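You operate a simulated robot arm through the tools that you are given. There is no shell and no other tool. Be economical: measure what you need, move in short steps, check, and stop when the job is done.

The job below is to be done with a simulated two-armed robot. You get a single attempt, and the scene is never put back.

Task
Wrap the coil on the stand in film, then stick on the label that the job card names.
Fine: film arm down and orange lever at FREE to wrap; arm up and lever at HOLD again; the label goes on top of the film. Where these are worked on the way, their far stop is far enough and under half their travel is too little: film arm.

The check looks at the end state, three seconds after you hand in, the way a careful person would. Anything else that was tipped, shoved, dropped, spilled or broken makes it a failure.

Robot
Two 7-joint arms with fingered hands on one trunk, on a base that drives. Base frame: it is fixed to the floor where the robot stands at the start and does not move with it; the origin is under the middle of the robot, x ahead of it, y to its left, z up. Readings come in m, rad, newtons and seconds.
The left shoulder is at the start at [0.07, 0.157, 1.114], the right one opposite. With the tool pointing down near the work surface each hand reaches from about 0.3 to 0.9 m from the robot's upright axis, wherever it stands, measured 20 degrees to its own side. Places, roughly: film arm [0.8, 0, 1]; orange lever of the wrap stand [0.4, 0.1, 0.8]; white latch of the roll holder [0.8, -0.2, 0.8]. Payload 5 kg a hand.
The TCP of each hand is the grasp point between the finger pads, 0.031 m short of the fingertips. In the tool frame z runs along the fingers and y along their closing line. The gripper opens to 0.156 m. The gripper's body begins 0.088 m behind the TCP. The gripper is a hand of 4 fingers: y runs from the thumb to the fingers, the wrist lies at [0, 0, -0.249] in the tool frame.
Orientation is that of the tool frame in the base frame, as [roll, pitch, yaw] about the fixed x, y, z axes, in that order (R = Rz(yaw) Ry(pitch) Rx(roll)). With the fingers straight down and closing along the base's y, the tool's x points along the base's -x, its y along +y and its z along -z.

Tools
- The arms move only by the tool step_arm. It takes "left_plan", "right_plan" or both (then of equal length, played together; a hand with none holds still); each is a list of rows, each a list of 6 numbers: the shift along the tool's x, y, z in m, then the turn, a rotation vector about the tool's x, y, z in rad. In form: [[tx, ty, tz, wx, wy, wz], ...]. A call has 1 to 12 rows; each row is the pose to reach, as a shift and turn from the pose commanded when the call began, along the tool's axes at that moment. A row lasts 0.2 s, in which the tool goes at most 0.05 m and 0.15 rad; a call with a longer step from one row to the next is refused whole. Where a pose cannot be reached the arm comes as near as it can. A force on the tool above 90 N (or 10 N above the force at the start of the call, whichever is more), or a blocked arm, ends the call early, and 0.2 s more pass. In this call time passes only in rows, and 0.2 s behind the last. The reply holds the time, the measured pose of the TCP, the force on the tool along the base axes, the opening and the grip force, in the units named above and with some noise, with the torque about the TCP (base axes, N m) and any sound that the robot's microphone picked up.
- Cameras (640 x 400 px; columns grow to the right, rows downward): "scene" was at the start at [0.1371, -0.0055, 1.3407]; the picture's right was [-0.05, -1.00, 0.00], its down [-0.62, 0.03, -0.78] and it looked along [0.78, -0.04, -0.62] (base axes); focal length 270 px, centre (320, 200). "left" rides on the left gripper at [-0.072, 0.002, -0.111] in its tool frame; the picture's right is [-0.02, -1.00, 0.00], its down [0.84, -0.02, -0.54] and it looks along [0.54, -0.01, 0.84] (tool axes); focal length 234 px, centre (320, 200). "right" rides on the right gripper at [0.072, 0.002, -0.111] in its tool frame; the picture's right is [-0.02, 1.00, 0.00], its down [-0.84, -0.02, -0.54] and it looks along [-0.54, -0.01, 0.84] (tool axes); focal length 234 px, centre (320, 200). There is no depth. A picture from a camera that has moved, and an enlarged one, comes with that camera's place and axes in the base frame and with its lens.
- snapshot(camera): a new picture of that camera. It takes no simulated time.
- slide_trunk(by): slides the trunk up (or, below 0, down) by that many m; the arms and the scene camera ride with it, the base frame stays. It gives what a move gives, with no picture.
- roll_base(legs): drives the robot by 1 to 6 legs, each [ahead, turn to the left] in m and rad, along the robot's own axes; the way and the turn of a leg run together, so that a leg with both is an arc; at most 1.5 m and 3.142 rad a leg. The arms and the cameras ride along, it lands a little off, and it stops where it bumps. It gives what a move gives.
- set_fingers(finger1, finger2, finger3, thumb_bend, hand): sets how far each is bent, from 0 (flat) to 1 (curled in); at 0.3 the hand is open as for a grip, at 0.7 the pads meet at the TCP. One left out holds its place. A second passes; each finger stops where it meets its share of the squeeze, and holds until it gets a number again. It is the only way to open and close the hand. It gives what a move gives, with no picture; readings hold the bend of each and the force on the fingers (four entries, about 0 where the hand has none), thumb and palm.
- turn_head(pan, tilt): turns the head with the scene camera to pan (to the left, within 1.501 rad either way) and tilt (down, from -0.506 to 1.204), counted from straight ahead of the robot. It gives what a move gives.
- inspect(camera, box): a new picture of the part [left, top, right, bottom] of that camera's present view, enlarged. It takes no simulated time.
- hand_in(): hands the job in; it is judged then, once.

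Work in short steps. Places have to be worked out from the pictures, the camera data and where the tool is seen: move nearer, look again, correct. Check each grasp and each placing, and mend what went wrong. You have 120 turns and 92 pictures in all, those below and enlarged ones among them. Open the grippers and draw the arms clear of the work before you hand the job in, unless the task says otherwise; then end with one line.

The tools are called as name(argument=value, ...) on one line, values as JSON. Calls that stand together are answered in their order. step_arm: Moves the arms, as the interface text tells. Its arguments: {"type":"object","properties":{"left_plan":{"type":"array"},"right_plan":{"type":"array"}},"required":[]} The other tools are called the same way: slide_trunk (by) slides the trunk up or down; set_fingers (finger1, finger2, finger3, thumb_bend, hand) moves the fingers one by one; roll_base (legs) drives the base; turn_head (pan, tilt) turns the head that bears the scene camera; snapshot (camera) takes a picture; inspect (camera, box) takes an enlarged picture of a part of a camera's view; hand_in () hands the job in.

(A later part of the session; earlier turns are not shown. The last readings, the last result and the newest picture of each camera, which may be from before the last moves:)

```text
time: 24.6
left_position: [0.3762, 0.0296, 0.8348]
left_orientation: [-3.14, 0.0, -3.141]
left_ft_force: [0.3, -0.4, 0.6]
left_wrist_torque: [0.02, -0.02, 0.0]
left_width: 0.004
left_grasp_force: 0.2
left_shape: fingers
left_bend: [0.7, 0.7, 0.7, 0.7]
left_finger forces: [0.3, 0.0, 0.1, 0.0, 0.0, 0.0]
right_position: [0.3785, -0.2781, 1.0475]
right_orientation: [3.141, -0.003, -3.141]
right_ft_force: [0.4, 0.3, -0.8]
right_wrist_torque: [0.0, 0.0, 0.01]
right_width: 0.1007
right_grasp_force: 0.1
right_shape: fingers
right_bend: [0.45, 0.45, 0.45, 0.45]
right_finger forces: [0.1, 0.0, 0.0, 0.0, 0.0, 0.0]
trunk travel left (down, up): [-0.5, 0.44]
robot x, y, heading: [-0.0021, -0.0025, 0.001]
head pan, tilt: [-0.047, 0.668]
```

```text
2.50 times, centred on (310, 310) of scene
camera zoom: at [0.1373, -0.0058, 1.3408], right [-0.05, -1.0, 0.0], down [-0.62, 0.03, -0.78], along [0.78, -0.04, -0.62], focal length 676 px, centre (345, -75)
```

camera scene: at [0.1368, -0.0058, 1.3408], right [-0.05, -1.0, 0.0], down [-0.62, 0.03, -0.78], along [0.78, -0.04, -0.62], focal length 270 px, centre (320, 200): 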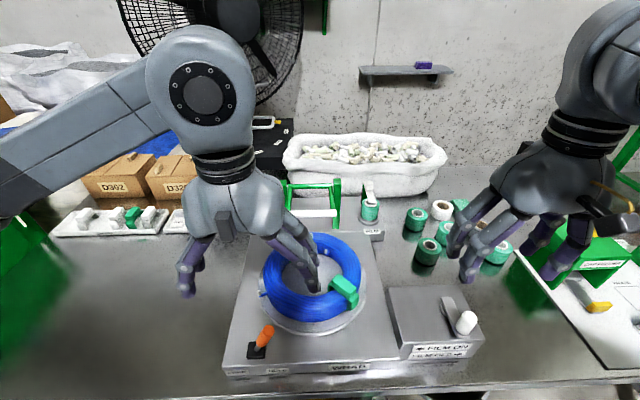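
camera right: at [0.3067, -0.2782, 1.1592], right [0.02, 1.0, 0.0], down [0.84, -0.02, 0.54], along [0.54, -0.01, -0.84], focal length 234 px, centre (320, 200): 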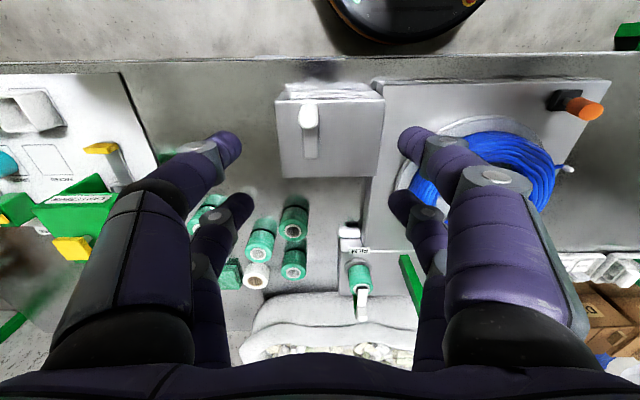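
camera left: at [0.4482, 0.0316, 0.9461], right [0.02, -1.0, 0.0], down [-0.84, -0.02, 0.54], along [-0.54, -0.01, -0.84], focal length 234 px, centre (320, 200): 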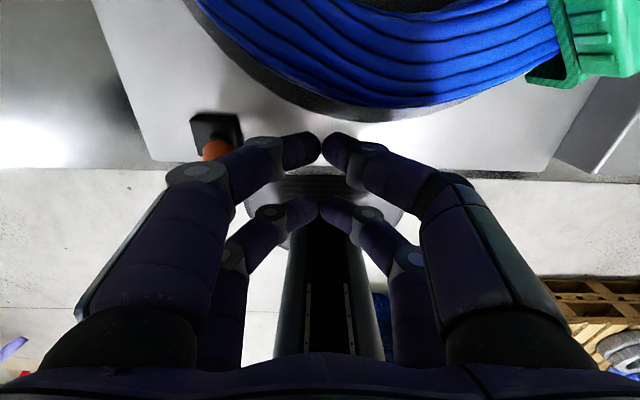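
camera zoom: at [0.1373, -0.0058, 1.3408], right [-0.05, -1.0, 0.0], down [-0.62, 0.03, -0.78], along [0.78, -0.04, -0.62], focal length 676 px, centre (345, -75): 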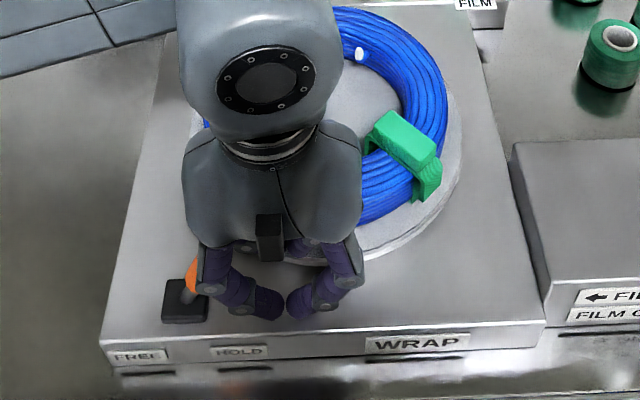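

The bulge of the left fingers is next to the lever. I push toward +y (FREE) in small steps.

step_arm(left_plan=[[0, 0.015, 0, 0, 0, 0], [0, 0.03, 0, 0, 0, 0], [0, 0.045, 0, 0, 0, 0], [0, 0.06, 0, 0, 0, 0]])

inspect(camera="scene", box=[210, 230, 410, 390])

```text
time: 25.6
left_position: [0.3748, 0.0901, 0.8348]
left_orientation: [-3.141, 0.0, -3.14]
left_ft_force: [-0.3, 0.6, 0.2]
left_wrist_torque: [-0.01, 0.02, -0.01]
left_width: 0.0043
left_grasp_force: 0.1
left_shape: fingers
left_bend: [0.7, 0.7, 0.7, 0.7]
left_finger forces: [0.0, 0.0, 0.0, 0.0, 0.0, 0.1]
right_position: [0.3782, -0.2775, 1.0477]
right_orientation: [-3.141, -0.004, -3.141]
right_ft_force: [0.8, 1.2, 0.5]
right_wrist_torque: [0.01, -0.02, 0.03]
right_width: 0.1009
right_grasp_force: 0.0
right_shape: fingers
right_bend: [0.45, 0.45, 0.45, 0.45]
right_finger forces: [0.1, 0.0, 0.0, 0.0, 0.1, 0.0]
trunk travel left (down, up): [-0.5, 0.44]
robot x, y, heading: [0.0013, -0.0029, 0.002]
head pan, tilt: [-0.047, 0.668]
```

```text
2.50 times, centred on (310, 310) of scene
camera zoom: at [0.1367, -0.0049, 1.3408], right [-0.05, -1.0, 0.0], down [-0.62, 0.03, -0.78], along [0.78, -0.04, -0.62], focal length 676 px, centre (345, -75)
```

zoom: 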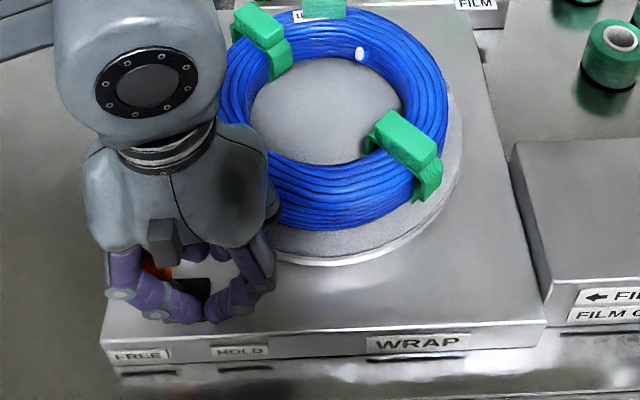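

The lever seems moved to the left; I lift the hand straight up to see it.

step_arm(left_plan=[[0, 0, -0.04, 0, 0, 0], [0, 0, -0.08, 0, 0, 0], [0, 0, -0.12, 0, 0, 0], [0, 0, -0.16, 0, 0, 0], [-0.03, 0.04, -0.16, 0, 0, 0], [-0.06, 0.08, -0.16, 0, 0, 0], [-0.08, 0.12, -0.16, 0, 0, 0]])

inspect(camera="scene", box=[210, 200, 410, 390])

snapshot(camera="left")

```text
time: 27.2
left_position: [0.4565, 0.211, 0.9939]
left_orientation: [-3.141, -0.001, 3.139]
left_ft_force: [-0.4, 0.1, 0.8]
left_wrist_torque: [-0.05, 0.04, -0.02]
left_width: 0.0037
left_grasp_force: 0.0
left_shape: fingers
left_bend: [0.7, 0.7, 0.7, 0.7]
left_finger forces: [0.0, 0.1, 0.0, 0.0, 0.0, 0.0]
right_position: [0.3789, -0.2782, 1.0484]
right_orientation: [3.142, -0.005, -3.141]
right_ft_force: [0.4, 0.7, -0.4]
right_wrist_torque: [-0.06, -0.03, -0.02]
right_width: 0.1005
right_grasp_force: 0.0
right_shape: fingers
right_bend: [0.45, 0.45, 0.45, 0.45]
right_finger forces: [0.0, 0.1, 0.0, 0.0, 0.0, 0.0]
trunk travel left (down, up): [-0.5, 0.44]
robot x, y, heading: [-0.0024, -0.0014, 0.001]
head pan, tilt: [-0.047, 0.668]
```

```text
2.11 times, centred on (310, 295) of scene
camera zoom: at [0.1367, -0.0039, 1.3408], right [-0.05, -1.0, 0.0], down [-0.62, 0.03, -0.78], along [0.78, -0.04, -0.62], focal length 569 px, centre (341, 0)
```

zoom: 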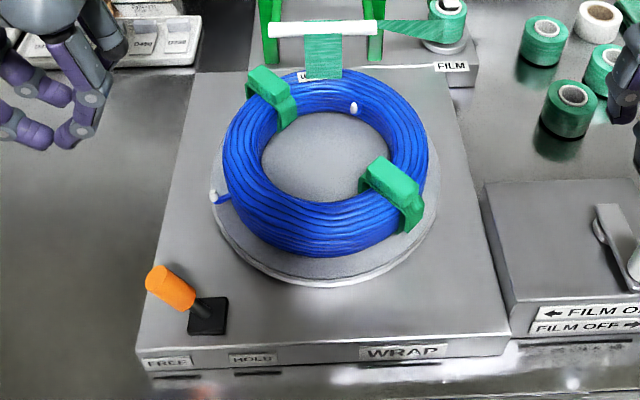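

```text
57 pictures are left
camera left: at [0.528, 0.2139, 1.1056], right [0.02, -1.0, 0.0], down [-0.84, -0.02, 0.55], along [-0.54, -0.01, -0.84], focal length 234 px, centre (320, 200)
```

left: 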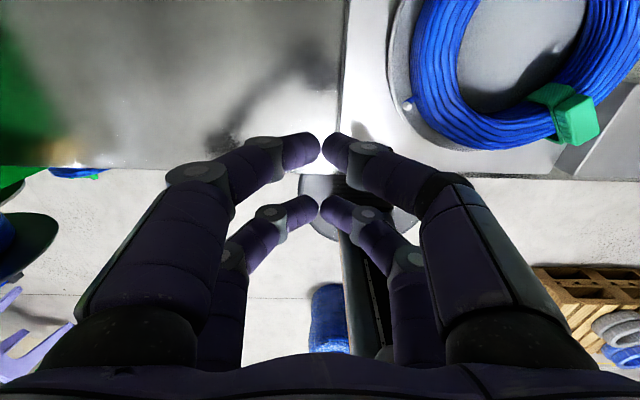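

Lever at FREE and the film has stretched to the coil. Now the right hand descends onto the white crank knob.

step_arm(right_plan=[[0.002, -0.005, 0.04, 0, 0, 0], [0.003, -0.01, 0.08, 0, 0, 0], [0.003, -0.014, 0.12, 0, 0, 0], [0.003, -0.014, 0.14, 0, 0, 0]])

snapshot(camera="right")

inspect(camera="scene", box=[380, 220, 540, 380])

```text
time: 28.2
left_position: [0.4573, 0.2105, 0.9944]
left_orientation: [-3.142, 0.001, -3.142]
left_ft_force: [0.1, -1.2, 0.5]
left_wrist_torque: [0.01, 0.0, 0.04]
left_width: 0.0043
left_grasp_force: 0.0
left_shape: fingers
left_bend: [0.7, 0.7, 0.7, 0.7]
left_finger forces: [0.0, 0.0, 0.0, 0.0, 0.1, 0.1]
right_position: [0.4291, -0.299, 0.9323]
right_orientation: [3.141, -0.001, -3.141]
right_ft_force: [0.2, 0.1, 0.1]
right_wrist_torque: [0.03, -0.03, 0.02]
right_width: 0.1008
right_grasp_force: 0.1
right_shape: fingers
right_bend: [0.45, 0.45, 0.45, 0.45]
right_finger forces: [0.0, 0.1, 0.0, 0.0, 0.0, 0.0]
right hand out of reach, approached as far as the arm can: row 1, 2, 3, 4
trunk travel left (down, up): [-0.5, 0.44]
robot x, y, heading: [-0.0018, 0.0024, 0.002]
head pan, tilt: [-0.047, 0.668]
```

```text
56 pictures are left
camera right: at [0.3559, -0.2983, 1.0432], right [0.02, 1.0, 0.0], down [0.84, -0.02, 0.55], along [0.54, -0.01, -0.84], focal length 234 px, centre (320, 200)
```

right: 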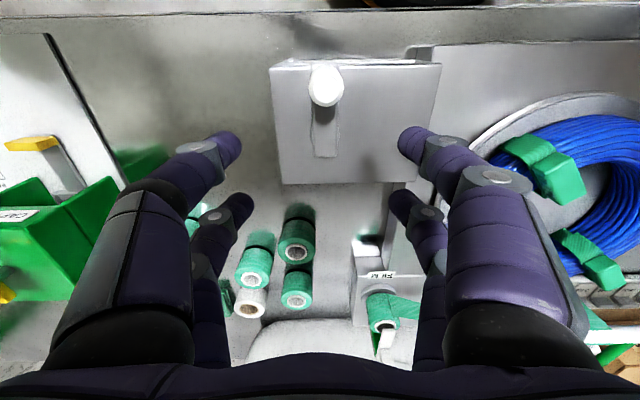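

```text
2.50 times, centred on (460, 300) of scene
camera zoom: at [0.1374, -0.0055, 1.3407], right [-0.05, -1.0, 0.0], down [-0.62, 0.03, -0.78], along [0.78, -0.04, -0.62], focal length 676 px, centre (-30, -50)
```

zoom: 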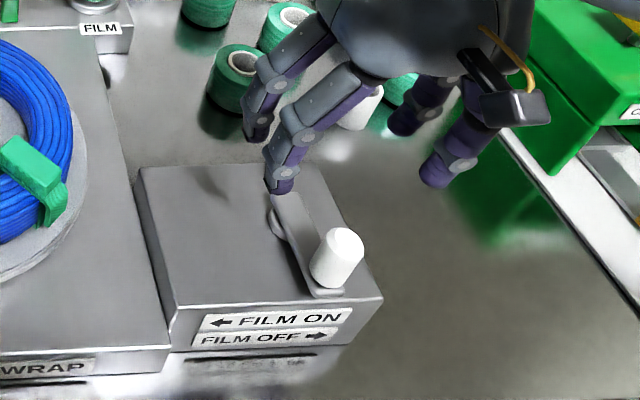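

The knob is too close for the right arm. I raise the hand a little and drive the base back 0.12 m.

step_arm(right_plan=[[0, 0, -0.04, 0, 0, 0], [0, 0, -0.08, 0, 0, 0]])

roll_base(legs=[[-0.12, 0]])

snapshot(camera="right")

```text
time: 28.8
left_position: [0.4569, 0.2097, 0.9947]
left_orientation: [-3.14, 0.0, 3.14]
left_ft_force: [0.4, 0.2, 0.1]
left_wrist_torque: [-0.01, -0.01, 0.01]
left_width: 0.004
left_grasp_force: 0.1
left_shape: fingers
left_bend: [0.7, 0.7, 0.7, 0.7]
left_finger forces: [0.1, 0.0, 0.0, 0.0, 0.0, 0.1]
right_position: [0.4271, -0.2996, 1.012]
right_orientation: [3.141, -0.003, 3.141]
right_ft_force: [0.5, -0.6, 0.2]
right_wrist_torque: [-0.04, -0.02, -0.01]
right_width: 0.1008
right_grasp_force: 0.0
right_shape: fingers
right_bend: [0.45, 0.45, 0.45, 0.45]
right_finger forces: [0.1, 0.0, 0.0, 0.1, 0.0, 0.0]
trunk travel left (down, up): [-0.5, 0.44]
robot x, y, heading: [-0.0043, 0.0001, 0.002]
head pan, tilt: [-0.047, 0.668]
```

```text
time: 30.0
left_position: [0.3351, 0.2107, 0.9947]
left_orientation: [-3.141, 0.0, -3.141]
left_ft_force: [-0.3, 0.8, -0.2]
left_wrist_torque: [0.0, -0.02, 0.03]
left_width: 0.0042
left_grasp_force: 0.1
left_shape: fingers
left_bend: [0.7, 0.7, 0.7, 0.7]
left_finger forces: [0.0, 0.0, 0.1, 0.0, 0.0, 0.0]
right_position: [0.3063, -0.2996, 1.0131]
right_orientation: [-3.141, 0.001, 3.142]
right_ft_force: [0.2, 0.3, 0.6]
right_wrist_torque: [0.0, -0.01, 0.0]
right_width: 0.1009
right_grasp_force: 0.1
right_shape: fingers
right_bend: [0.45, 0.45, 0.45, 0.45]
right_finger forces: [0.0, 0.0, 0.1, 0.0, 0.0, 0.0]
trunk travel left (down, up): [-0.5, 0.44]
robot x, y, heading: [-0.1152, -0.0016, 0.0]
head pan, tilt: [-0.047, 0.668]
```

```text
54 pictures are left
camera right: at [0.2346, -0.2986, 1.1248], right [0.02, 1.0, 0.0], down [0.84, -0.02, 0.55], along [0.55, -0.01, -0.84], focal length 234 px, centre (320, 200)
```

right: 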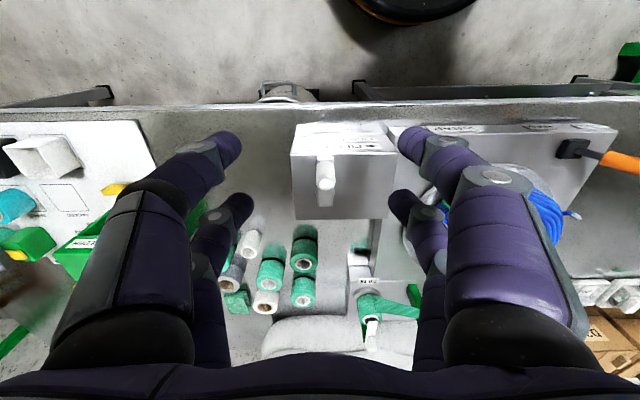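

Knob top is at about [0.377, -0.294, 0.86]. I move above and descend around it.

step_arm(right_plan=[[-0.035, 0.003, 0.0, 0, 0, 0], [-0.071, 0.006, 0.01, 0, 0, 0], [-0.071, 0.006, 0.05, 0, 0, 0], [-0.071, 0.006, 0.09, 0, 0, 0], [-0.071, 0.006, 0.13, 0, 0, 0], [-0.071, 0.006, 0.163, 0, 0, 0]])

snapshot(camera="right")

```text
time: 31.4
left_position: [0.3374, 0.2093, 0.9933]
left_orientation: [3.141, 0.001, 3.141]
left_ft_force: [-0.4, -0.3, 0.1]
left_wrist_torque: [-0.02, -0.01, 0.0]
left_width: 0.0039
left_grasp_force: 0.0
left_shape: fingers
left_bend: [0.7, 0.7, 0.7, 0.7]
left_finger forces: [0.1, 0.0, 0.0, 0.0, 0.0, 0.0]
right_position: [0.3784, -0.2925, 0.8509]
right_orientation: [-3.141, -0.001, 3.14]
right_ft_force: [0.4, 0.1, -0.2]
right_wrist_torque: [0.0, -0.02, 0.0]
right_width: 0.101
right_grasp_force: 0.0
right_shape: fingers
right_bend: [0.45, 0.45, 0.45, 0.45]
right_finger forces: [0.0, 0.0, 0.0, 0.0, 0.0, 0.0]
trunk travel left (down, up): [-0.5, 0.44]
robot x, y, heading: [-0.1196, -0.004, 0.004]
head pan, tilt: [-0.047, 0.668]
```

```text
53 pictures are left
camera right: at [0.3058, -0.2923, 0.9609], right [0.02, 1.0, 0.0], down [0.84, -0.02, 0.55], along [0.55, -0.01, -0.84], focal length 234 px, centre (320, 200)
```

right: 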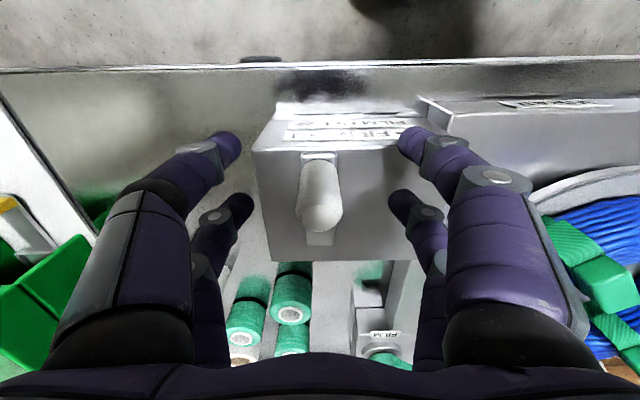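

The knob is centred. I close on it.

set_fingers(hand="right", finger1=0.7, finger2=0.7, finger3=0.7, thumb_bend=0.7)

snapshot(camera="right")

```text
time: 32.4
left_position: [0.3356, 0.2103, 0.9939]
left_orientation: [-3.14, -0.001, 3.141]
left_ft_force: [-0.5, -0.4, 0.4]
left_wrist_torque: [0.02, -0.02, 0.02]
left_width: 0.004
left_grasp_force: 0.0
left_shape: fingers
left_bend: [0.7, 0.7, 0.7, 0.7]
left_finger forces: [0.1, 0.0, 0.1, 0.1, 0.0, 0.1]
right_position: [0.3774, -0.2928, 0.8498]
right_orientation: [-3.141, 0.001, -3.141]
right_ft_force: [1.7, 0.0, -0.9]
right_wrist_torque: [-0.01, 0.0, 0.0]
right_width: 0.0047
right_grasp_force: 0.5
right_shape: fingers
right_bend: [0.7, 0.7, 0.7, 0.7]
right_finger forces: [0.0, 0.2, 0.6, 0.1, 0.1, 0.0]
trunk travel left (down, up): [-0.5, 0.44]
robot x, y, heading: [-0.1211, 0.0016, 0.0]
head pan, tilt: [-0.047, 0.668]
```

```text
52 pictures are left
camera right: at [0.3053, -0.2921, 0.9611], right [0.02, 1.0, 0.0], down [0.84, -0.02, 0.54], along [0.54, -0.01, -0.84], focal length 234 px, centre (320, 200)
```

right: 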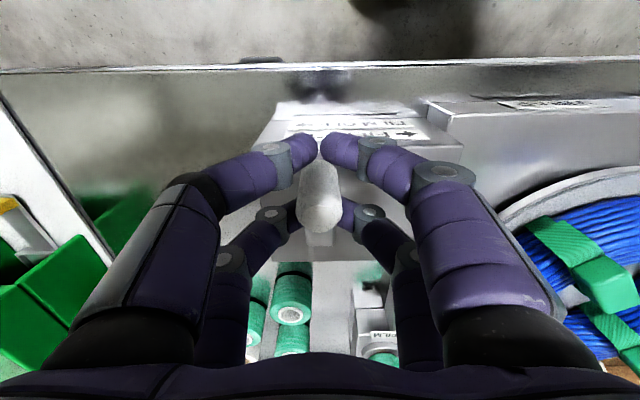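

The knob is caged between the two finger pairs. I turn it clockwise (near side to the left = FILM ON) a quarter turn and check.

step_arm(right_plan=[[-0.002, 0.015, 0, 0, 0, 0], [-0.0076, 0.0285, 0, 0, 0, 0], [-0.0167, 0.0403, 0, 0, 0, 0], [-0.0285, 0.0494, 0, 0, 0, 0], [-0.0422, 0.055, 0, 0, 0, 0], [-0.057, 0.057, 0, 0, 0, 0]])

snapshot(camera="right")

snapshot(camera="scene")

```text
time: 33.8
left_position: [0.3368, 0.2099, 0.9939]
left_orientation: [3.14, -0.003, 3.141]
left_ft_force: [0.3, -0.4, -0.7]
left_wrist_torque: [-0.01, 0.01, 0.01]
left_width: 0.0037
left_grasp_force: 0.1
left_shape: fingers
left_bend: [0.7, 0.7, 0.7, 0.7]
left_finger forces: [0.1, 0.1, 0.0, 0.1, 0.0, 0.1]
right_position: [0.436, -0.2368, 0.8501]
right_orientation: [-3.14, 0.001, 3.141]
right_ft_force: [0.3, -0.2, 0.0]
right_wrist_torque: [0.01, 0.01, -0.04]
right_width: 0.0046
right_grasp_force: 0.4
right_shape: fingers
right_bend: [0.7, 0.7, 0.7, 0.7]
right_finger forces: [0.0, 0.0, 0.2, 0.0, 0.0, 0.0]
trunk travel left (down, up): [-0.5, 0.44]
robot x, y, heading: [-0.1176, 0.0006, -0.0]
head pan, tilt: [-0.047, 0.668]
```

```text
51 pictures are left
camera right: at [0.3646, -0.236, 0.9612], right [0.02, 1.0, 0.0], down [0.84, -0.02, 0.54], along [0.54, -0.01, -0.84], focal length 234 px, centre (320, 200)
```

right: 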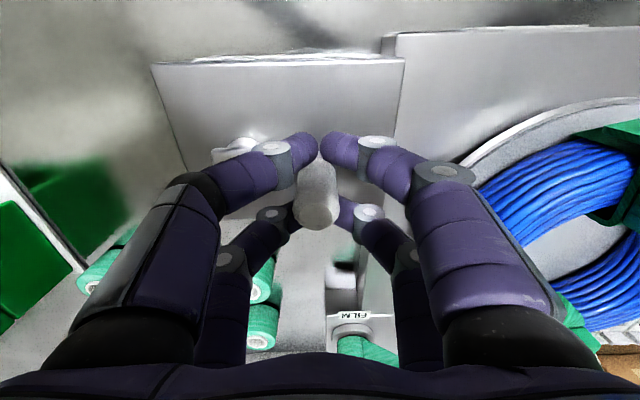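

```text
50 pictures are left
camera scene: at [0.0178, -0.0054, 1.3407], right [-0.05, -1.0, 0.0], down [-0.62, 0.03, -0.78], along [0.78, -0.04, -0.62], focal length 270 px, centre (320, 200)
```

scene: 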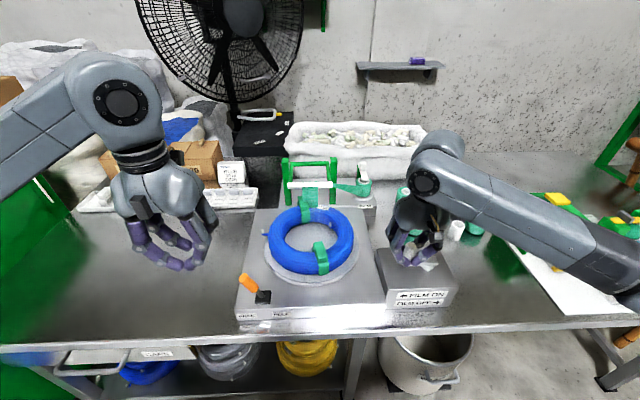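

The cage works and the turntable turns with the coil. I do one full crank turn.

step_arm(right_plan=[[-0.0285, -0.0076, 0, 0, 0, 0], [-0.0494, -0.0285, 0, 0, 0, 0], [-0.057, -0.057, 0, 0, 0, 0], [-0.0494, -0.0855, 0, 0, 0, 0], [-0.0285, -0.1064, 0, 0, 0, 0], [0, -0.114, 0, 0, 0, 0], [0.0285, -0.1064, 0, 0, 0, 0], [0.0494, -0.0855, 0, 0, 0, 0], [0.057, -0.057, 0, 0, 0, 0], [0.0494, -0.0285, 0, 0, 0, 0], [0.0285, -0.0076, 0, 0, 0, 0], [0, 0, 0, 0, 0, 0]])

inspect(camera="scene", box=[220, 150, 480, 330])

```text
time: 36.4
left_position: [0.3378, 0.21, 0.9932]
left_orientation: [3.141, 0.0, -3.141]
left_ft_force: [-0.1, -0.2, -0.1]
left_wrist_torque: [0.01, 0.03, 0.01]
left_width: 0.004
left_grasp_force: 0.2
left_shape: fingers
left_bend: [0.7, 0.7, 0.7, 0.7]
left_finger forces: [0.0, 0.1, 0.0, 0.0, 0.1, 0.1]
right_position: [0.4371, -0.2372, 0.8505]
right_orientation: [-3.14, 0.001, 3.139]
right_ft_force: [0.6, 0.6, -1.0]
right_wrist_torque: [-0.04, 0.01, 0.0]
right_width: 0.0046
right_grasp_force: 0.1
right_shape: fingers
right_bend: [0.7, 0.7, 0.7, 0.7]
right_finger forces: [0.0, 0.0, 0.1, 0.0, 0.0, 0.0]
trunk travel left (down, up): [-0.5, 0.44]
robot x, y, heading: [-0.1175, -0.0018, -0.001]
head pan, tilt: [-0.047, 0.668]
```

```text
2.22 times, centred on (350, 240) of scene
camera zoom: at [0.0181, -0.0052, 1.3406], right [-0.05, -1.0, 0.0], down [-0.62, 0.03, -0.78], along [0.78, -0.04, -0.62], focal length 600 px, centre (253, 111)
```

zoom: 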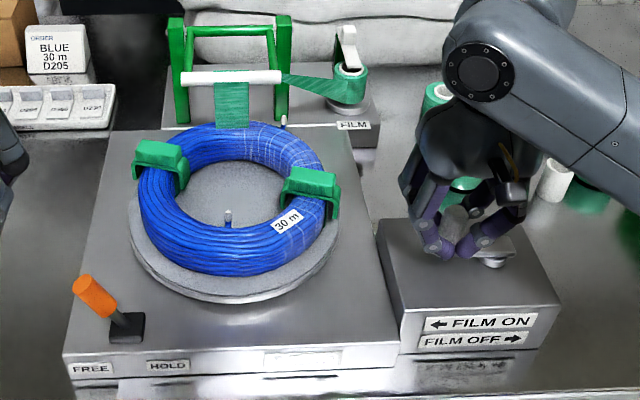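

Film is appearing on the right-rear arc; about 1¼ crank turns gave a third of a coil turn. I continue with two more turns.

step_arm(right_plan=[[-0.0285, -0.0076, 0, 0, 0, 0], [-0.0494, -0.0285, 0, 0, 0, 0], [-0.057, -0.057, 0, 0, 0, 0], [-0.0494, -0.0855, 0, 0, 0, 0], [-0.0285, -0.1064, 0, 0, 0, 0], [0, -0.114, 0, 0, 0, 0], [0.0285, -0.1064, 0, 0, 0, 0], [0.0494, -0.0855, 0, 0, 0, 0], [0.057, -0.057, 0, 0, 0, 0], [0.0494, -0.0285, 0, 0, 0, 0], [0.0285, -0.0076, 0, 0, 0, 0], [0, 0, 0, 0, 0, 0]])

step_arm(right_plan=[[-0.0285, -0.0076, 0, 0, 0, 0], [-0.0494, -0.0285, 0, 0, 0, 0], [-0.057, -0.057, 0, 0, 0, 0], [-0.0494, -0.0855, 0, 0, 0, 0], [-0.0285, -0.1064, 0, 0, 0, 0], [0, -0.114, 0, 0, 0, 0], [0.0285, -0.1064, 0, 0, 0, 0], [0.0494, -0.0855, 0, 0, 0, 0], [0.057, -0.057, 0, 0, 0, 0], [0.0494, -0.0285, 0, 0, 0, 0], [0.0285, -0.0076, 0, 0, 0, 0], [0, 0, 0, 0, 0, 0]])

inspect(camera="scene", box=[220, 150, 480, 330])

```text
time: 39.0
left_position: [0.3376, 0.2112, 0.9923]
left_orientation: [-3.141, -0.001, 3.141]
left_ft_force: [-0.2, 0.3, 0.3]
left_wrist_torque: [0.0, 0.01, -0.01]
left_width: 0.004
left_grasp_force: 0.1
left_shape: fingers
left_bend: [0.7, 0.7, 0.7, 0.7]
left_finger forces: [0.1, 0.0, 0.0, 0.1, 0.0, 0.0]
right_position: [0.436, -0.238, 0.8506]
right_orientation: [3.141, 0.001, -3.14]
right_ft_force: [0.2, 0.7, -0.6]
right_wrist_torque: [-0.04, 0.03, 0.01]
right_width: 0.0044
right_grasp_force: 0.1
right_shape: fingers
right_bend: [0.7, 0.7, 0.7, 0.7]
right_finger forces: [0.1, 0.1, 0.1, 0.0, 0.0, 0.0]
trunk travel left (down, up): [-0.5, 0.44]
robot x, y, heading: [-0.1212, -0.0021, -0.004]
head pan, tilt: [-0.047, 0.668]
```

```text
time: 41.6
left_position: [0.338, 0.2094, 0.9941]
left_orientation: [3.14, -0.002, -3.14]
left_ft_force: [0.2, -0.3, 0.1]
left_wrist_torque: [0.0, 0.03, -0.04]
left_width: 0.0041
left_grasp_force: 0.1
left_shape: fingers
left_bend: [0.7, 0.7, 0.7, 0.7]
left_finger forces: [0.1, 0.0, 0.0, 0.0, 0.0, 0.0]
right_position: [0.4359, -0.2351, 0.8497]
right_orientation: [-3.14, 0.0, -3.141]
right_ft_force: [0.0, 0.0, 0.3]
right_wrist_torque: [-0.02, 0.0, 0.02]
right_width: 0.0046
right_grasp_force: 0.0
right_shape: fingers
right_bend: [0.7, 0.7, 0.7, 0.7]
right_finger forces: [0.0, 0.0, 0.1, 0.0, 0.0, 0.1]
trunk travel left (down, up): [-0.5, 0.44]
robot x, y, heading: [-0.119, 0.0007, -0.004]
head pan, tilt: [-0.047, 0.668]
```

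```text
2.22 times, centred on (350, 240) of scene
camera zoom: at [0.018, -0.0053, 1.3406], right [-0.05, -1.0, 0.0], down [-0.62, 0.03, -0.78], along [0.78, -0.04, -0.62], focal length 600 px, centre (253, 111)
```

zoom: 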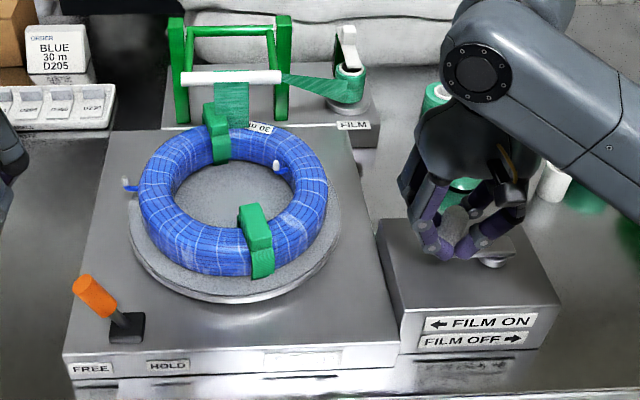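

Nearly a full revolution of the coil. One more crank turn for closure with overlap, then a close look.

step_arm(right_plan=[[-0.0285, -0.0076, 0, 0, 0, 0], [-0.0494, -0.0285, 0, 0, 0, 0], [-0.057, -0.057, 0, 0, 0, 0], [-0.0494, -0.0855, 0, 0, 0, 0], [-0.0285, -0.1064, 0, 0, 0, 0], [0, -0.114, 0, 0, 0, 0], [0.0285, -0.1064, 0, 0, 0, 0], [0.0494, -0.0855, 0, 0, 0, 0], [0.057, -0.057, 0, 0, 0, 0], [0.0494, -0.0285, 0, 0, 0, 0], [0.0285, -0.0076, 0, 0, 0, 0], [0, 0, 0, 0, 0, 0]])

inspect(camera="scene", box=[260, 175, 400, 275])

```text
time: 44.2
left_position: [0.3373, 0.2104, 0.9927]
left_orientation: [-3.14, -0.001, 3.141]
left_ft_force: [0.5, -0.5, 0.1]
left_wrist_torque: [0.02, 0.02, 0.0]
left_width: 0.0037
left_grasp_force: 0.0
left_shape: fingers
left_bend: [0.7, 0.7, 0.7, 0.7]
left_finger forces: [0.0, 0.0, 0.0, 0.1, 0.1, 0.0]
right_position: [0.4361, -0.2362, 0.8498]
right_orientation: [-3.141, -0.002, 3.142]
right_ft_force: [1.4, -0.7, 0.4]
right_wrist_torque: [0.0, 0.01, 0.01]
right_width: 0.0048
right_grasp_force: 0.1
right_shape: fingers
right_bend: [0.7, 0.7, 0.7, 0.7]
right_finger forces: [0.0, 0.1, 0.0, 0.0, 0.0, 0.0]
trunk travel left (down, up): [-0.5, 0.44]
robot x, y, heading: [-0.1175, 0.0006, -0.003]
head pan, tilt: [-0.047, 0.668]
```

```text
4.00 times, centred on (330, 225) of scene
camera zoom: at [0.0182, -0.0052, 1.3406], right [-0.05, -1.0, 0.0], down [-0.62, 0.03, -0.78], along [0.78, -0.04, -0.62], focal length 1081 px, centre (280, 100)
```

zoom: 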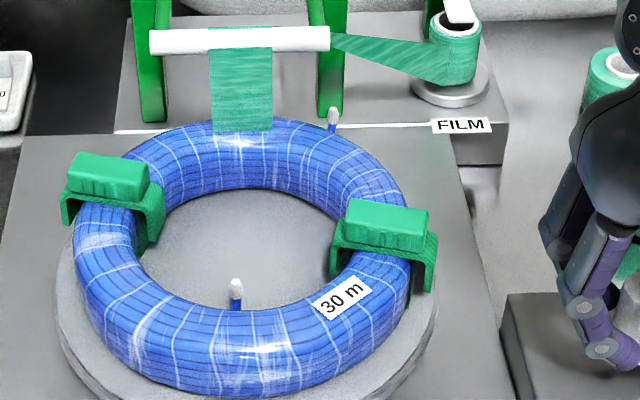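

Film covers the whole ring, about 1.4 coil turns. I release the knob, and raise the right hand while the left hand lowers on the +y side of the lever.

set_fingers(hand="right", finger1=0.45, finger2=0.45, finger3=0.45, thumb_bend=0.45)

step_arm(right_plan=[[0, 0, -0.04, 0, 0, 0], [0, 0, -0.08, 0, 0, 0], [0, 0, -0.12, 0, 0, 0], [0, 0, -0.16, 0, 0, 0], [0, 0, -0.2, 0, 0, 0]], left_plan=[[-0.04, 0.022, 0, 0, 0, 0], [-0.04, 0.022, 0.04, 0, 0, 0], [-0.04, 0.022, 0.08, 0, 0, 0], [-0.04, 0.022, 0.12, 0, 0, 0], [-0.04, 0.022, 0.158, 0, 0, 0]])

snapshot(camera="scene")

```text
time: 45.2
left_position: [0.3371, 0.2095, 0.9948]
left_orientation: [3.141, -0.001, -3.139]
left_ft_force: [-0.6, -0.1, -0.3]
left_wrist_torque: [0.0, -0.01, 0.0]
left_width: 0.0041
left_grasp_force: 0.1
left_shape: fingers
left_bend: [0.7, 0.7, 0.7, 0.7]
left_finger forces: [0.0, 0.0, 0.1, 0.0, 0.0, 0.0]
right_position: [0.4351, -0.2358, 0.8492]
right_orientation: [3.14, 0.001, 3.141]
right_ft_force: [0.3, -1.1, 0.5]
right_wrist_torque: [0.0, 0.0, 0.02]
right_width: 0.1002
right_grasp_force: 0.0
right_shape: fingers
right_bend: [0.45, 0.45, 0.45, 0.45]
right_finger forces: [0.0, 0.1, 0.0, 0.0, 0.1, 0.0]
trunk travel left (down, up): [-0.5, 0.44]
robot x, y, heading: [-0.1227, -0.0011, 0.002]
head pan, tilt: [-0.047, 0.668]
```

```text
time: 46.4
left_position: [0.3765, 0.2319, 0.8376]
left_orientation: [-3.139, 0.001, 3.141]
left_ft_force: [-0.3, 0.1, 0.0]
left_wrist_torque: [-0.02, -0.02, 0.0]
left_width: 0.0043
left_grasp_force: 0.1
left_shape: fingers
left_bend: [0.7, 0.7, 0.7, 0.7]
left_finger forces: [0.0, 0.1, 0.0, 0.1, 0.1, 0.0]
right_position: [0.435, -0.2358, 1.05]
right_orientation: [-3.138, 0.0, 3.14]
right_ft_force: [0.2, 0.1, -0.3]
right_wrist_torque: [-0.04, 0.01, -0.03]
right_width: 0.1005
right_grasp_force: 0.1
right_shape: fingers
right_bend: [0.45, 0.45, 0.45, 0.45]
right_finger forces: [0.1, 0.0, 0.0, 0.1, 0.0, 0.0]
trunk travel left (down, up): [-0.5, 0.44]
robot x, y, heading: [-0.1211, -0.0015, 0.001]
head pan, tilt: [-0.047, 0.668]
```

```text
46 pictures are left
camera scene: at [0.0166, -0.0045, 1.3408], right [-0.05, -1.0, 0.0], down [-0.62, 0.03, -0.78], along [0.78, -0.04, -0.62], focal length 270 px, centre (320, 200)
```

scene: 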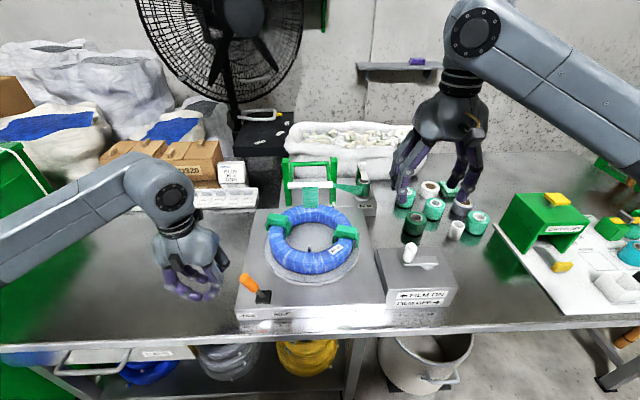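

I push the lever toward -y (HOLD) and look.

step_arm(left_plan=[[0, -0.02, 0, 0, 0, 0], [0, -0.04, 0, 0, 0, 0], [0, -0.055, 0, 0, 0, 0], [0, -0.07, 0, 0, 0, 0], [0, -0.085, 0, 0, 0, 0], [0, -0.095, 0, 0, 0, 0]])

step_arm(left_plan=[[0, 0.04, 0, 0, 0, 0], [0, 0.06, -0.04, 0, 0, 0], [0, 0.06, -0.08, 0, 0, 0], [0, 0.06, -0.12, 0, 0, 0], [0, 0.06, -0.15, 0, 0, 0]])

inspect(camera="scene", box=[220, 150, 420, 330])

```text
time: 47.8
left_position: [0.3772, 0.1365, 0.8367]
left_orientation: [-3.141, 0.001, 3.141]
left_ft_force: [-1.0, -0.4, 0.7]
left_wrist_torque: [0.0, 0.02, -0.01]
left_width: 0.0042
left_grasp_force: 0.1
left_shape: fingers
left_bend: [0.7, 0.7, 0.7, 0.7]
left_finger forces: [0.1, 0.1, 0.0, 0.0, 0.0, 0.0]
right_position: [0.4362, -0.2368, 1.0498]
right_orientation: [-3.141, -0.001, -3.14]
right_ft_force: [0.6, -0.4, -0.5]
right_wrist_torque: [-0.01, 0.0, 0.01]
right_width: 0.1005
right_grasp_force: 0.1
right_shape: fingers
right_bend: [0.45, 0.45, 0.45, 0.45]
right_finger forces: [0.1, 0.1, 0.1, 0.0, 0.0, 0.0]
trunk travel left (down, up): [-0.5, 0.44]
robot x, y, heading: [-0.1195, -0.0004, -0.001]
head pan, tilt: [-0.047, 0.668]
```

```text
time: 49.0
left_position: [0.3767, 0.1973, 0.987]
left_orientation: [3.141, 0.0, 3.14]
left_ft_force: [0.8, 0.2, 1.1]
left_wrist_torque: [0.01, -0.02, 0.02]
left_width: 0.0042
left_grasp_force: 0.1
left_shape: fingers
left_bend: [0.7, 0.7, 0.7, 0.7]
left_finger forces: [0.0, 0.0, 0.0, 0.0, 0.1, 0.0]
right_position: [0.4347, -0.2374, 1.05]
right_orientation: [3.141, 0.001, -3.141]
right_ft_force: [0.1, 0.1, 0.4]
right_wrist_torque: [0.07, 0.01, -0.03]
right_width: 0.1006
right_grasp_force: 0.0
right_shape: fingers
right_bend: [0.45, 0.45, 0.45, 0.45]
right_finger forces: [0.0, 0.1, 0.0, 0.0, 0.0, 0.0]
trunk travel left (down, up): [-0.5, 0.44]
robot x, y, heading: [-0.1189, -0.0024, -0.004]
head pan, tilt: [-0.047, 0.668]
```

```text
2.22 times, centred on (320, 240) of scene
camera zoom: at [0.0169, -0.0062, 1.3407], right [-0.05, -1.0, 0.0], down [-0.62, 0.03, -0.78], along [0.78, -0.04, -0.62], focal length 600 px, centre (320, 111)
```

zoom: 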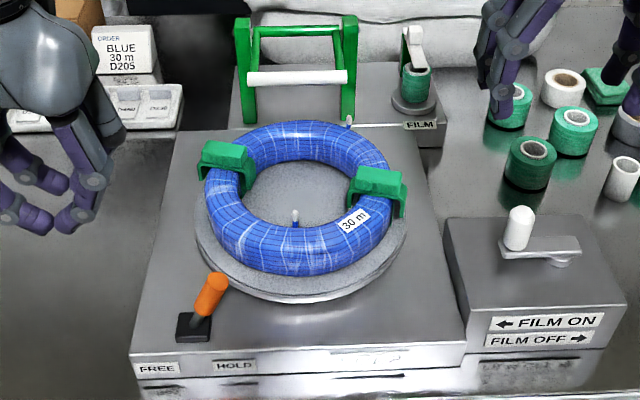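

Lever is at HOLD again and the film is cut. Now I drive forward 0.12 m to raise the film arm.

roll_base(legs=[[0.12, 0]])

step_arm(right_plan=[[-0.006, 0.021, 0, 0, 0, 0.1428], [-0.012, 0.042, 0, 0, 0, 0.2856], [-0.019, 0.063, 0, 0, 0, 0.4284], [-0.025, 0.083, 0, 0, 0, 0.5712], [-0.032, 0.104, 0, 0, 0, 0.714], [-0.038, 0.125, 0, 0, 0, 0.8568], [-0.045, 0.146, 0, 0, 0, 0.9996], [-0.051, 0.167, 0, 0, 0, 1.1424], [-0.057, 0.188, 0, 0, 0, 1.2852], [-0.064, 0.208, 0, 0, 0, 1.428], [-0.07, 0.229, 0, 0, 0, 1.5708]])

snapshot(camera="right")

```text
time: 50.3
left_position: [0.4959, 0.1961, 0.9864]
left_orientation: [-3.141, -0.002, 3.14]
left_ft_force: [0.4, -0.1, -0.4]
left_wrist_torque: [0.0, 0.03, 0.0]
left_width: 0.0042
left_grasp_force: 0.0
left_shape: fingers
left_bend: [0.7, 0.7, 0.7, 0.7]
left_finger forces: [0.0, 0.0, 0.0, 0.0, 0.0, 0.0]
right_position: [0.5565, -0.2373, 1.0486]
right_orientation: [3.141, 0.0, -3.141]
right_ft_force: [0.3, -0.4, -0.5]
right_wrist_torque: [0.01, 0.04, 0.0]
right_width: 0.1007
right_grasp_force: 0.1
right_shape: fingers
right_bend: [0.45, 0.45, 0.45, 0.45]
right_finger forces: [0.0, 0.0, 0.1, 0.0, 0.1, 0.0]
trunk travel left (down, up): [-0.5, 0.44]
robot x, y, heading: [-0.0004, 0.0015, 0.001]
head pan, tilt: [-0.047, 0.668]
```

```text
time: 52.7
left_position: [0.495, 0.198, 0.9864]
left_orientation: [-3.14, 0.001, 3.141]
left_ft_force: [-0.8, -0.1, -0.2]
left_wrist_torque: [-0.01, 0.02, -0.02]
left_width: 0.004
left_grasp_force: 0.1
left_shape: fingers
left_bend: [0.7, 0.7, 0.7, 0.7]
left_finger forces: [0.0, 0.0, 0.0, 0.1, 0.1, 0.1]
right_position: [0.6248, -0.0062, 1.0489]
right_orientation: [-3.141, 0.003, 1.567]
right_ft_force: [0.2, 0.0, 0.3]
right_wrist_torque: [-0.02, 0.01, 0.04]
right_width: 0.1005
right_grasp_force: 0.1
right_shape: fingers
right_bend: [0.45, 0.45, 0.45, 0.45]
right_finger forces: [0.0, 0.0, 0.0, 0.0, 0.0, 0.0]
trunk travel left (down, up): [-0.5, 0.44]
robot x, y, heading: [-0.0012, -0.002, -0.003]
head pan, tilt: [-0.047, 0.668]
```

```text
44 pictures are left
camera right: at [0.6272, 0.0654, 1.1612], right [1.0, -0.03, 0.0], down [-0.02, -0.84, 0.55], along [-0.01, -0.55, -0.84], focal length 234 px, centre (320, 200)
```

right: 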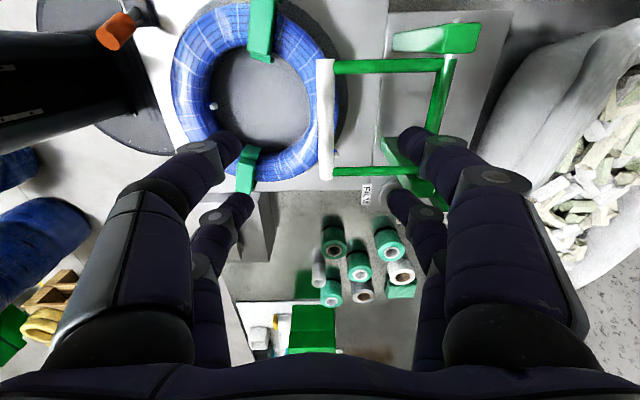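

The bar is at x≈0.63 between the fingers. I lower, close beneath the bar as a cage, then lift along the arc.

step_arm(right_plan=[[0, 0.002, 0.04, 0, 0, 0], [0, 0.004, 0.08, 0, 0, 0], [0, 0.005, 0.12, 0, 0, 0], [0, 0.005, 0.144, 0, 0, 0]])

set_fingers(hand="right", finger1=0.71, finger2=0.71, finger3=0.71, thumb_bend=0.71)

snapshot(camera="right")

```text
time: 53.7
left_position: [0.4949, 0.1965, 0.9861]
left_orientation: [3.141, 0.001, -3.14]
left_ft_force: [0.1, 1.0, 0.3]
left_wrist_torque: [0.03, 0.03, -0.02]
left_width: 0.0043
left_grasp_force: 0.1
left_shape: fingers
left_bend: [0.7, 0.7, 0.7, 0.7]
left_finger forces: [0.0, 0.0, 0.1, 0.1, 0.1, 0.0]
right_position: [0.6309, -0.008, 0.9037]
right_orientation: [-3.141, -0.001, 1.57]
right_ft_force: [0.3, -0.1, 0.4]
right_wrist_torque: [0.01, -0.02, -0.01]
right_width: 0.1006
right_grasp_force: 0.1
right_shape: fingers
right_bend: [0.45, 0.45, 0.45, 0.45]
right_finger forces: [0.1, 0.1, 0.0, 0.0, 0.1, 0.1]
trunk travel left (down, up): [-0.5, 0.44]
robot x, y, heading: [-0.0002, 0.0005, 0.002]
head pan, tilt: [-0.047, 0.668]
```

```text
time: 54.7
left_position: [0.4958, 0.1977, 0.9853]
left_orientation: [3.142, 0.001, -3.141]
left_ft_force: [0.3, 0.1, 0.1]
left_wrist_torque: [-0.01, 0.03, -0.01]
left_width: 0.0042
left_grasp_force: 0.2
left_shape: fingers
left_bend: [0.7, 0.7, 0.7, 0.7]
left_finger forces: [0.0, 0.1, 0.1, 0.0, 0.0, 0.0]
right_position: [0.6298, -0.0068, 0.9048]
right_orientation: [-3.14, 0.0, 1.572]
right_ft_force: [0.7, -0.3, -0.2]
right_wrist_torque: [-0.01, -0.01, 0.01]
right_width: 0.0021
right_grasp_force: 0.0
right_shape: fingers
right_bend: [0.71, 0.71, 0.71, 0.71]
right_finger forces: [0.0, 0.0, 0.0, 0.1, 0.0, 0.0]
trunk travel left (down, up): [-0.5, 0.44]
robot x, y, heading: [0.0023, 0.0002, -0.003]
head pan, tilt: [-0.047, 0.668]
```

```text
43 pictures are left
camera right: at [0.6316, 0.064, 1.0166], right [1.0, -0.02, 0.0], down [-0.02, -0.84, 0.54], along [-0.01, -0.54, -0.84], focal length 234 px, centre (320, 200)
```

right: 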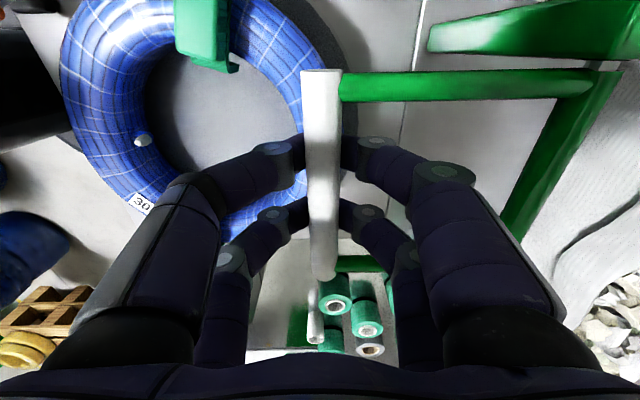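

The bar is caged from below. I lift it along the arc back past the top.

step_arm(right_plan=[[0, 0.001, -0.02, 0, 0, 0], [0, 0.005, -0.039, 0, 0, 0], [0, 0.013, -0.054, 0, 0, 0], [0, 0.023, -0.068, 0, 0, 0], [0, 0.035, -0.08, 0, 0, 0], [0, 0.048, -0.091, 0, 0, 0], [0, 0.064, -0.1, 0, 0, 0], [0, 0.079, -0.107, 0, 0, 0], [0, 0.096, -0.112, 0, 0, 0], [0, 0.1125, -0.1145, 0, 0, 0]])

inspect(camera="scene", box=[240, 100, 440, 240])

```text
time: 56.9
left_position: [0.4947, 0.1979, 0.9864]
left_orientation: [3.141, -0.001, 3.14]
left_ft_force: [-0.1, 0.8, 0.2]
left_wrist_torque: [-0.02, 0.02, 0.01]
left_width: 0.0042
left_grasp_force: 0.1
left_shape: fingers
left_bend: [0.7, 0.7, 0.7, 0.7]
left_finger forces: [0.1, 0.0, 0.0, 0.1, 0.0, 0.0]
right_position: [0.7425, -0.0081, 1.02]
right_orientation: [3.14, 0.0, 1.57]
right_ft_force: [-0.3, -0.4, -0.6]
right_wrist_torque: [0.01, 0.01, 0.01]
right_width: 0.0023
right_grasp_force: 0.0
right_shape: fingers
right_bend: [0.71, 0.71, 0.71, 0.71]
right_finger forces: [0.1, 0.0, 0.0, 0.1, 0.1, 0.1]
trunk travel left (down, up): [-0.5, 0.44]
robot x, y, heading: [0.0032, 0.0004, 0.002]
head pan, tilt: [-0.047, 0.668]
```

```text
2.86 times, centred on (340, 170) of scene
camera zoom: at [0.137, -0.005, 1.3407], right [-0.05, -1.0, 0.0], down [-0.62, 0.03, -0.78], along [0.78, -0.04, -0.62], focal length 772 px, centre (263, 286)
```

zoom: 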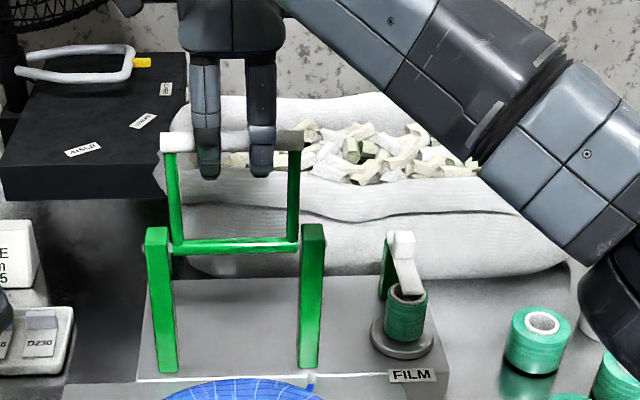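

Coming up nicely. I push on to the rear stop, a little past the start position.

step_arm(right_plan=[[0, 0.012, 0.0, 0, 0, 0], [0, 0.024, 0.001, 0, 0, 0], [0, 0.034, 0.002, 0, 0, 0], [0, 0.042, 0.003, 0, 0, 0]])

snapshot(camera="right")

inspect(camera="scene", box=[240, 100, 440, 240])

```text
time: 57.9
left_position: [0.4915, 0.1978, 0.9872]
left_orientation: [3.141, 0.004, 3.14]
left_ft_force: [-0.7, 0.0, -0.2]
left_wrist_torque: [0.0, 0.0, -0.01]
left_width: 0.0043
left_grasp_force: 0.1
left_shape: fingers
left_bend: [0.7, 0.7, 0.7, 0.7]
left_finger forces: [0.1, 0.0, 0.1, 0.0, 0.0, 0.0]
right_position: [0.7801, -0.0087, 1.0202]
right_orientation: [3.14, 0.003, 1.574]
right_ft_force: [-22.5, -1.9, 3.0]
right_wrist_torque: [0.1, 0.2, 0.26]
right_width: 0.0126
right_grasp_force: 9.0
right_shape: fingers
right_bend: [0.71, 0.71, 0.66, 0.68]
right_finger forces: [0.0, 0.1, 4.7, 0.1, 13.7, 0.0]
trunk travel left (down, up): [-0.5, 0.44]
robot x, y, heading: [0.0019, 0.0006, 0.001]
head pan, tilt: [-0.047, 0.668]
```

```text
41 pictures are left
camera right: at [0.7815, 0.0639, 1.1316], right [1.0, -0.02, 0.0], down [-0.02, -0.84, 0.55], along [-0.01, -0.55, -0.84], focal length 234 px, centre (320, 200)
```

right: 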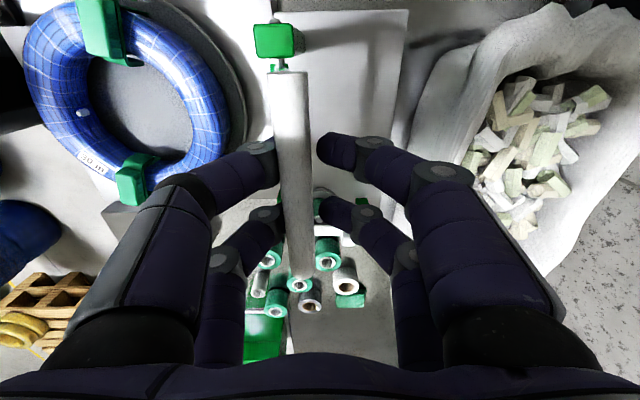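

```text
2.86 times, centred on (340, 170) of scene
camera zoom: at [0.1324, -0.0054, 1.3412], right [-0.05, -1.0, 0.0], down [-0.62, 0.03, -0.79], along [0.79, -0.04, -0.62], focal length 772 px, centre (263, 286)
```

zoom: 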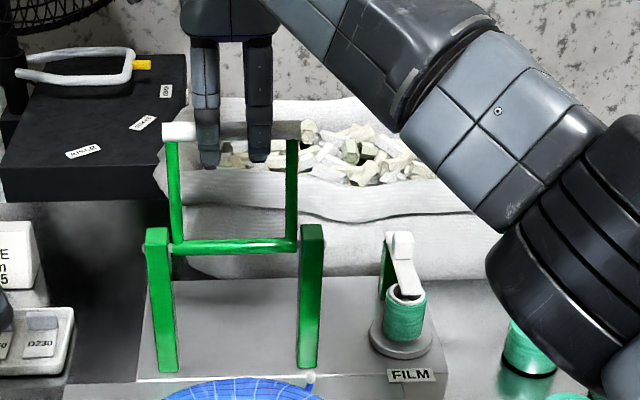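

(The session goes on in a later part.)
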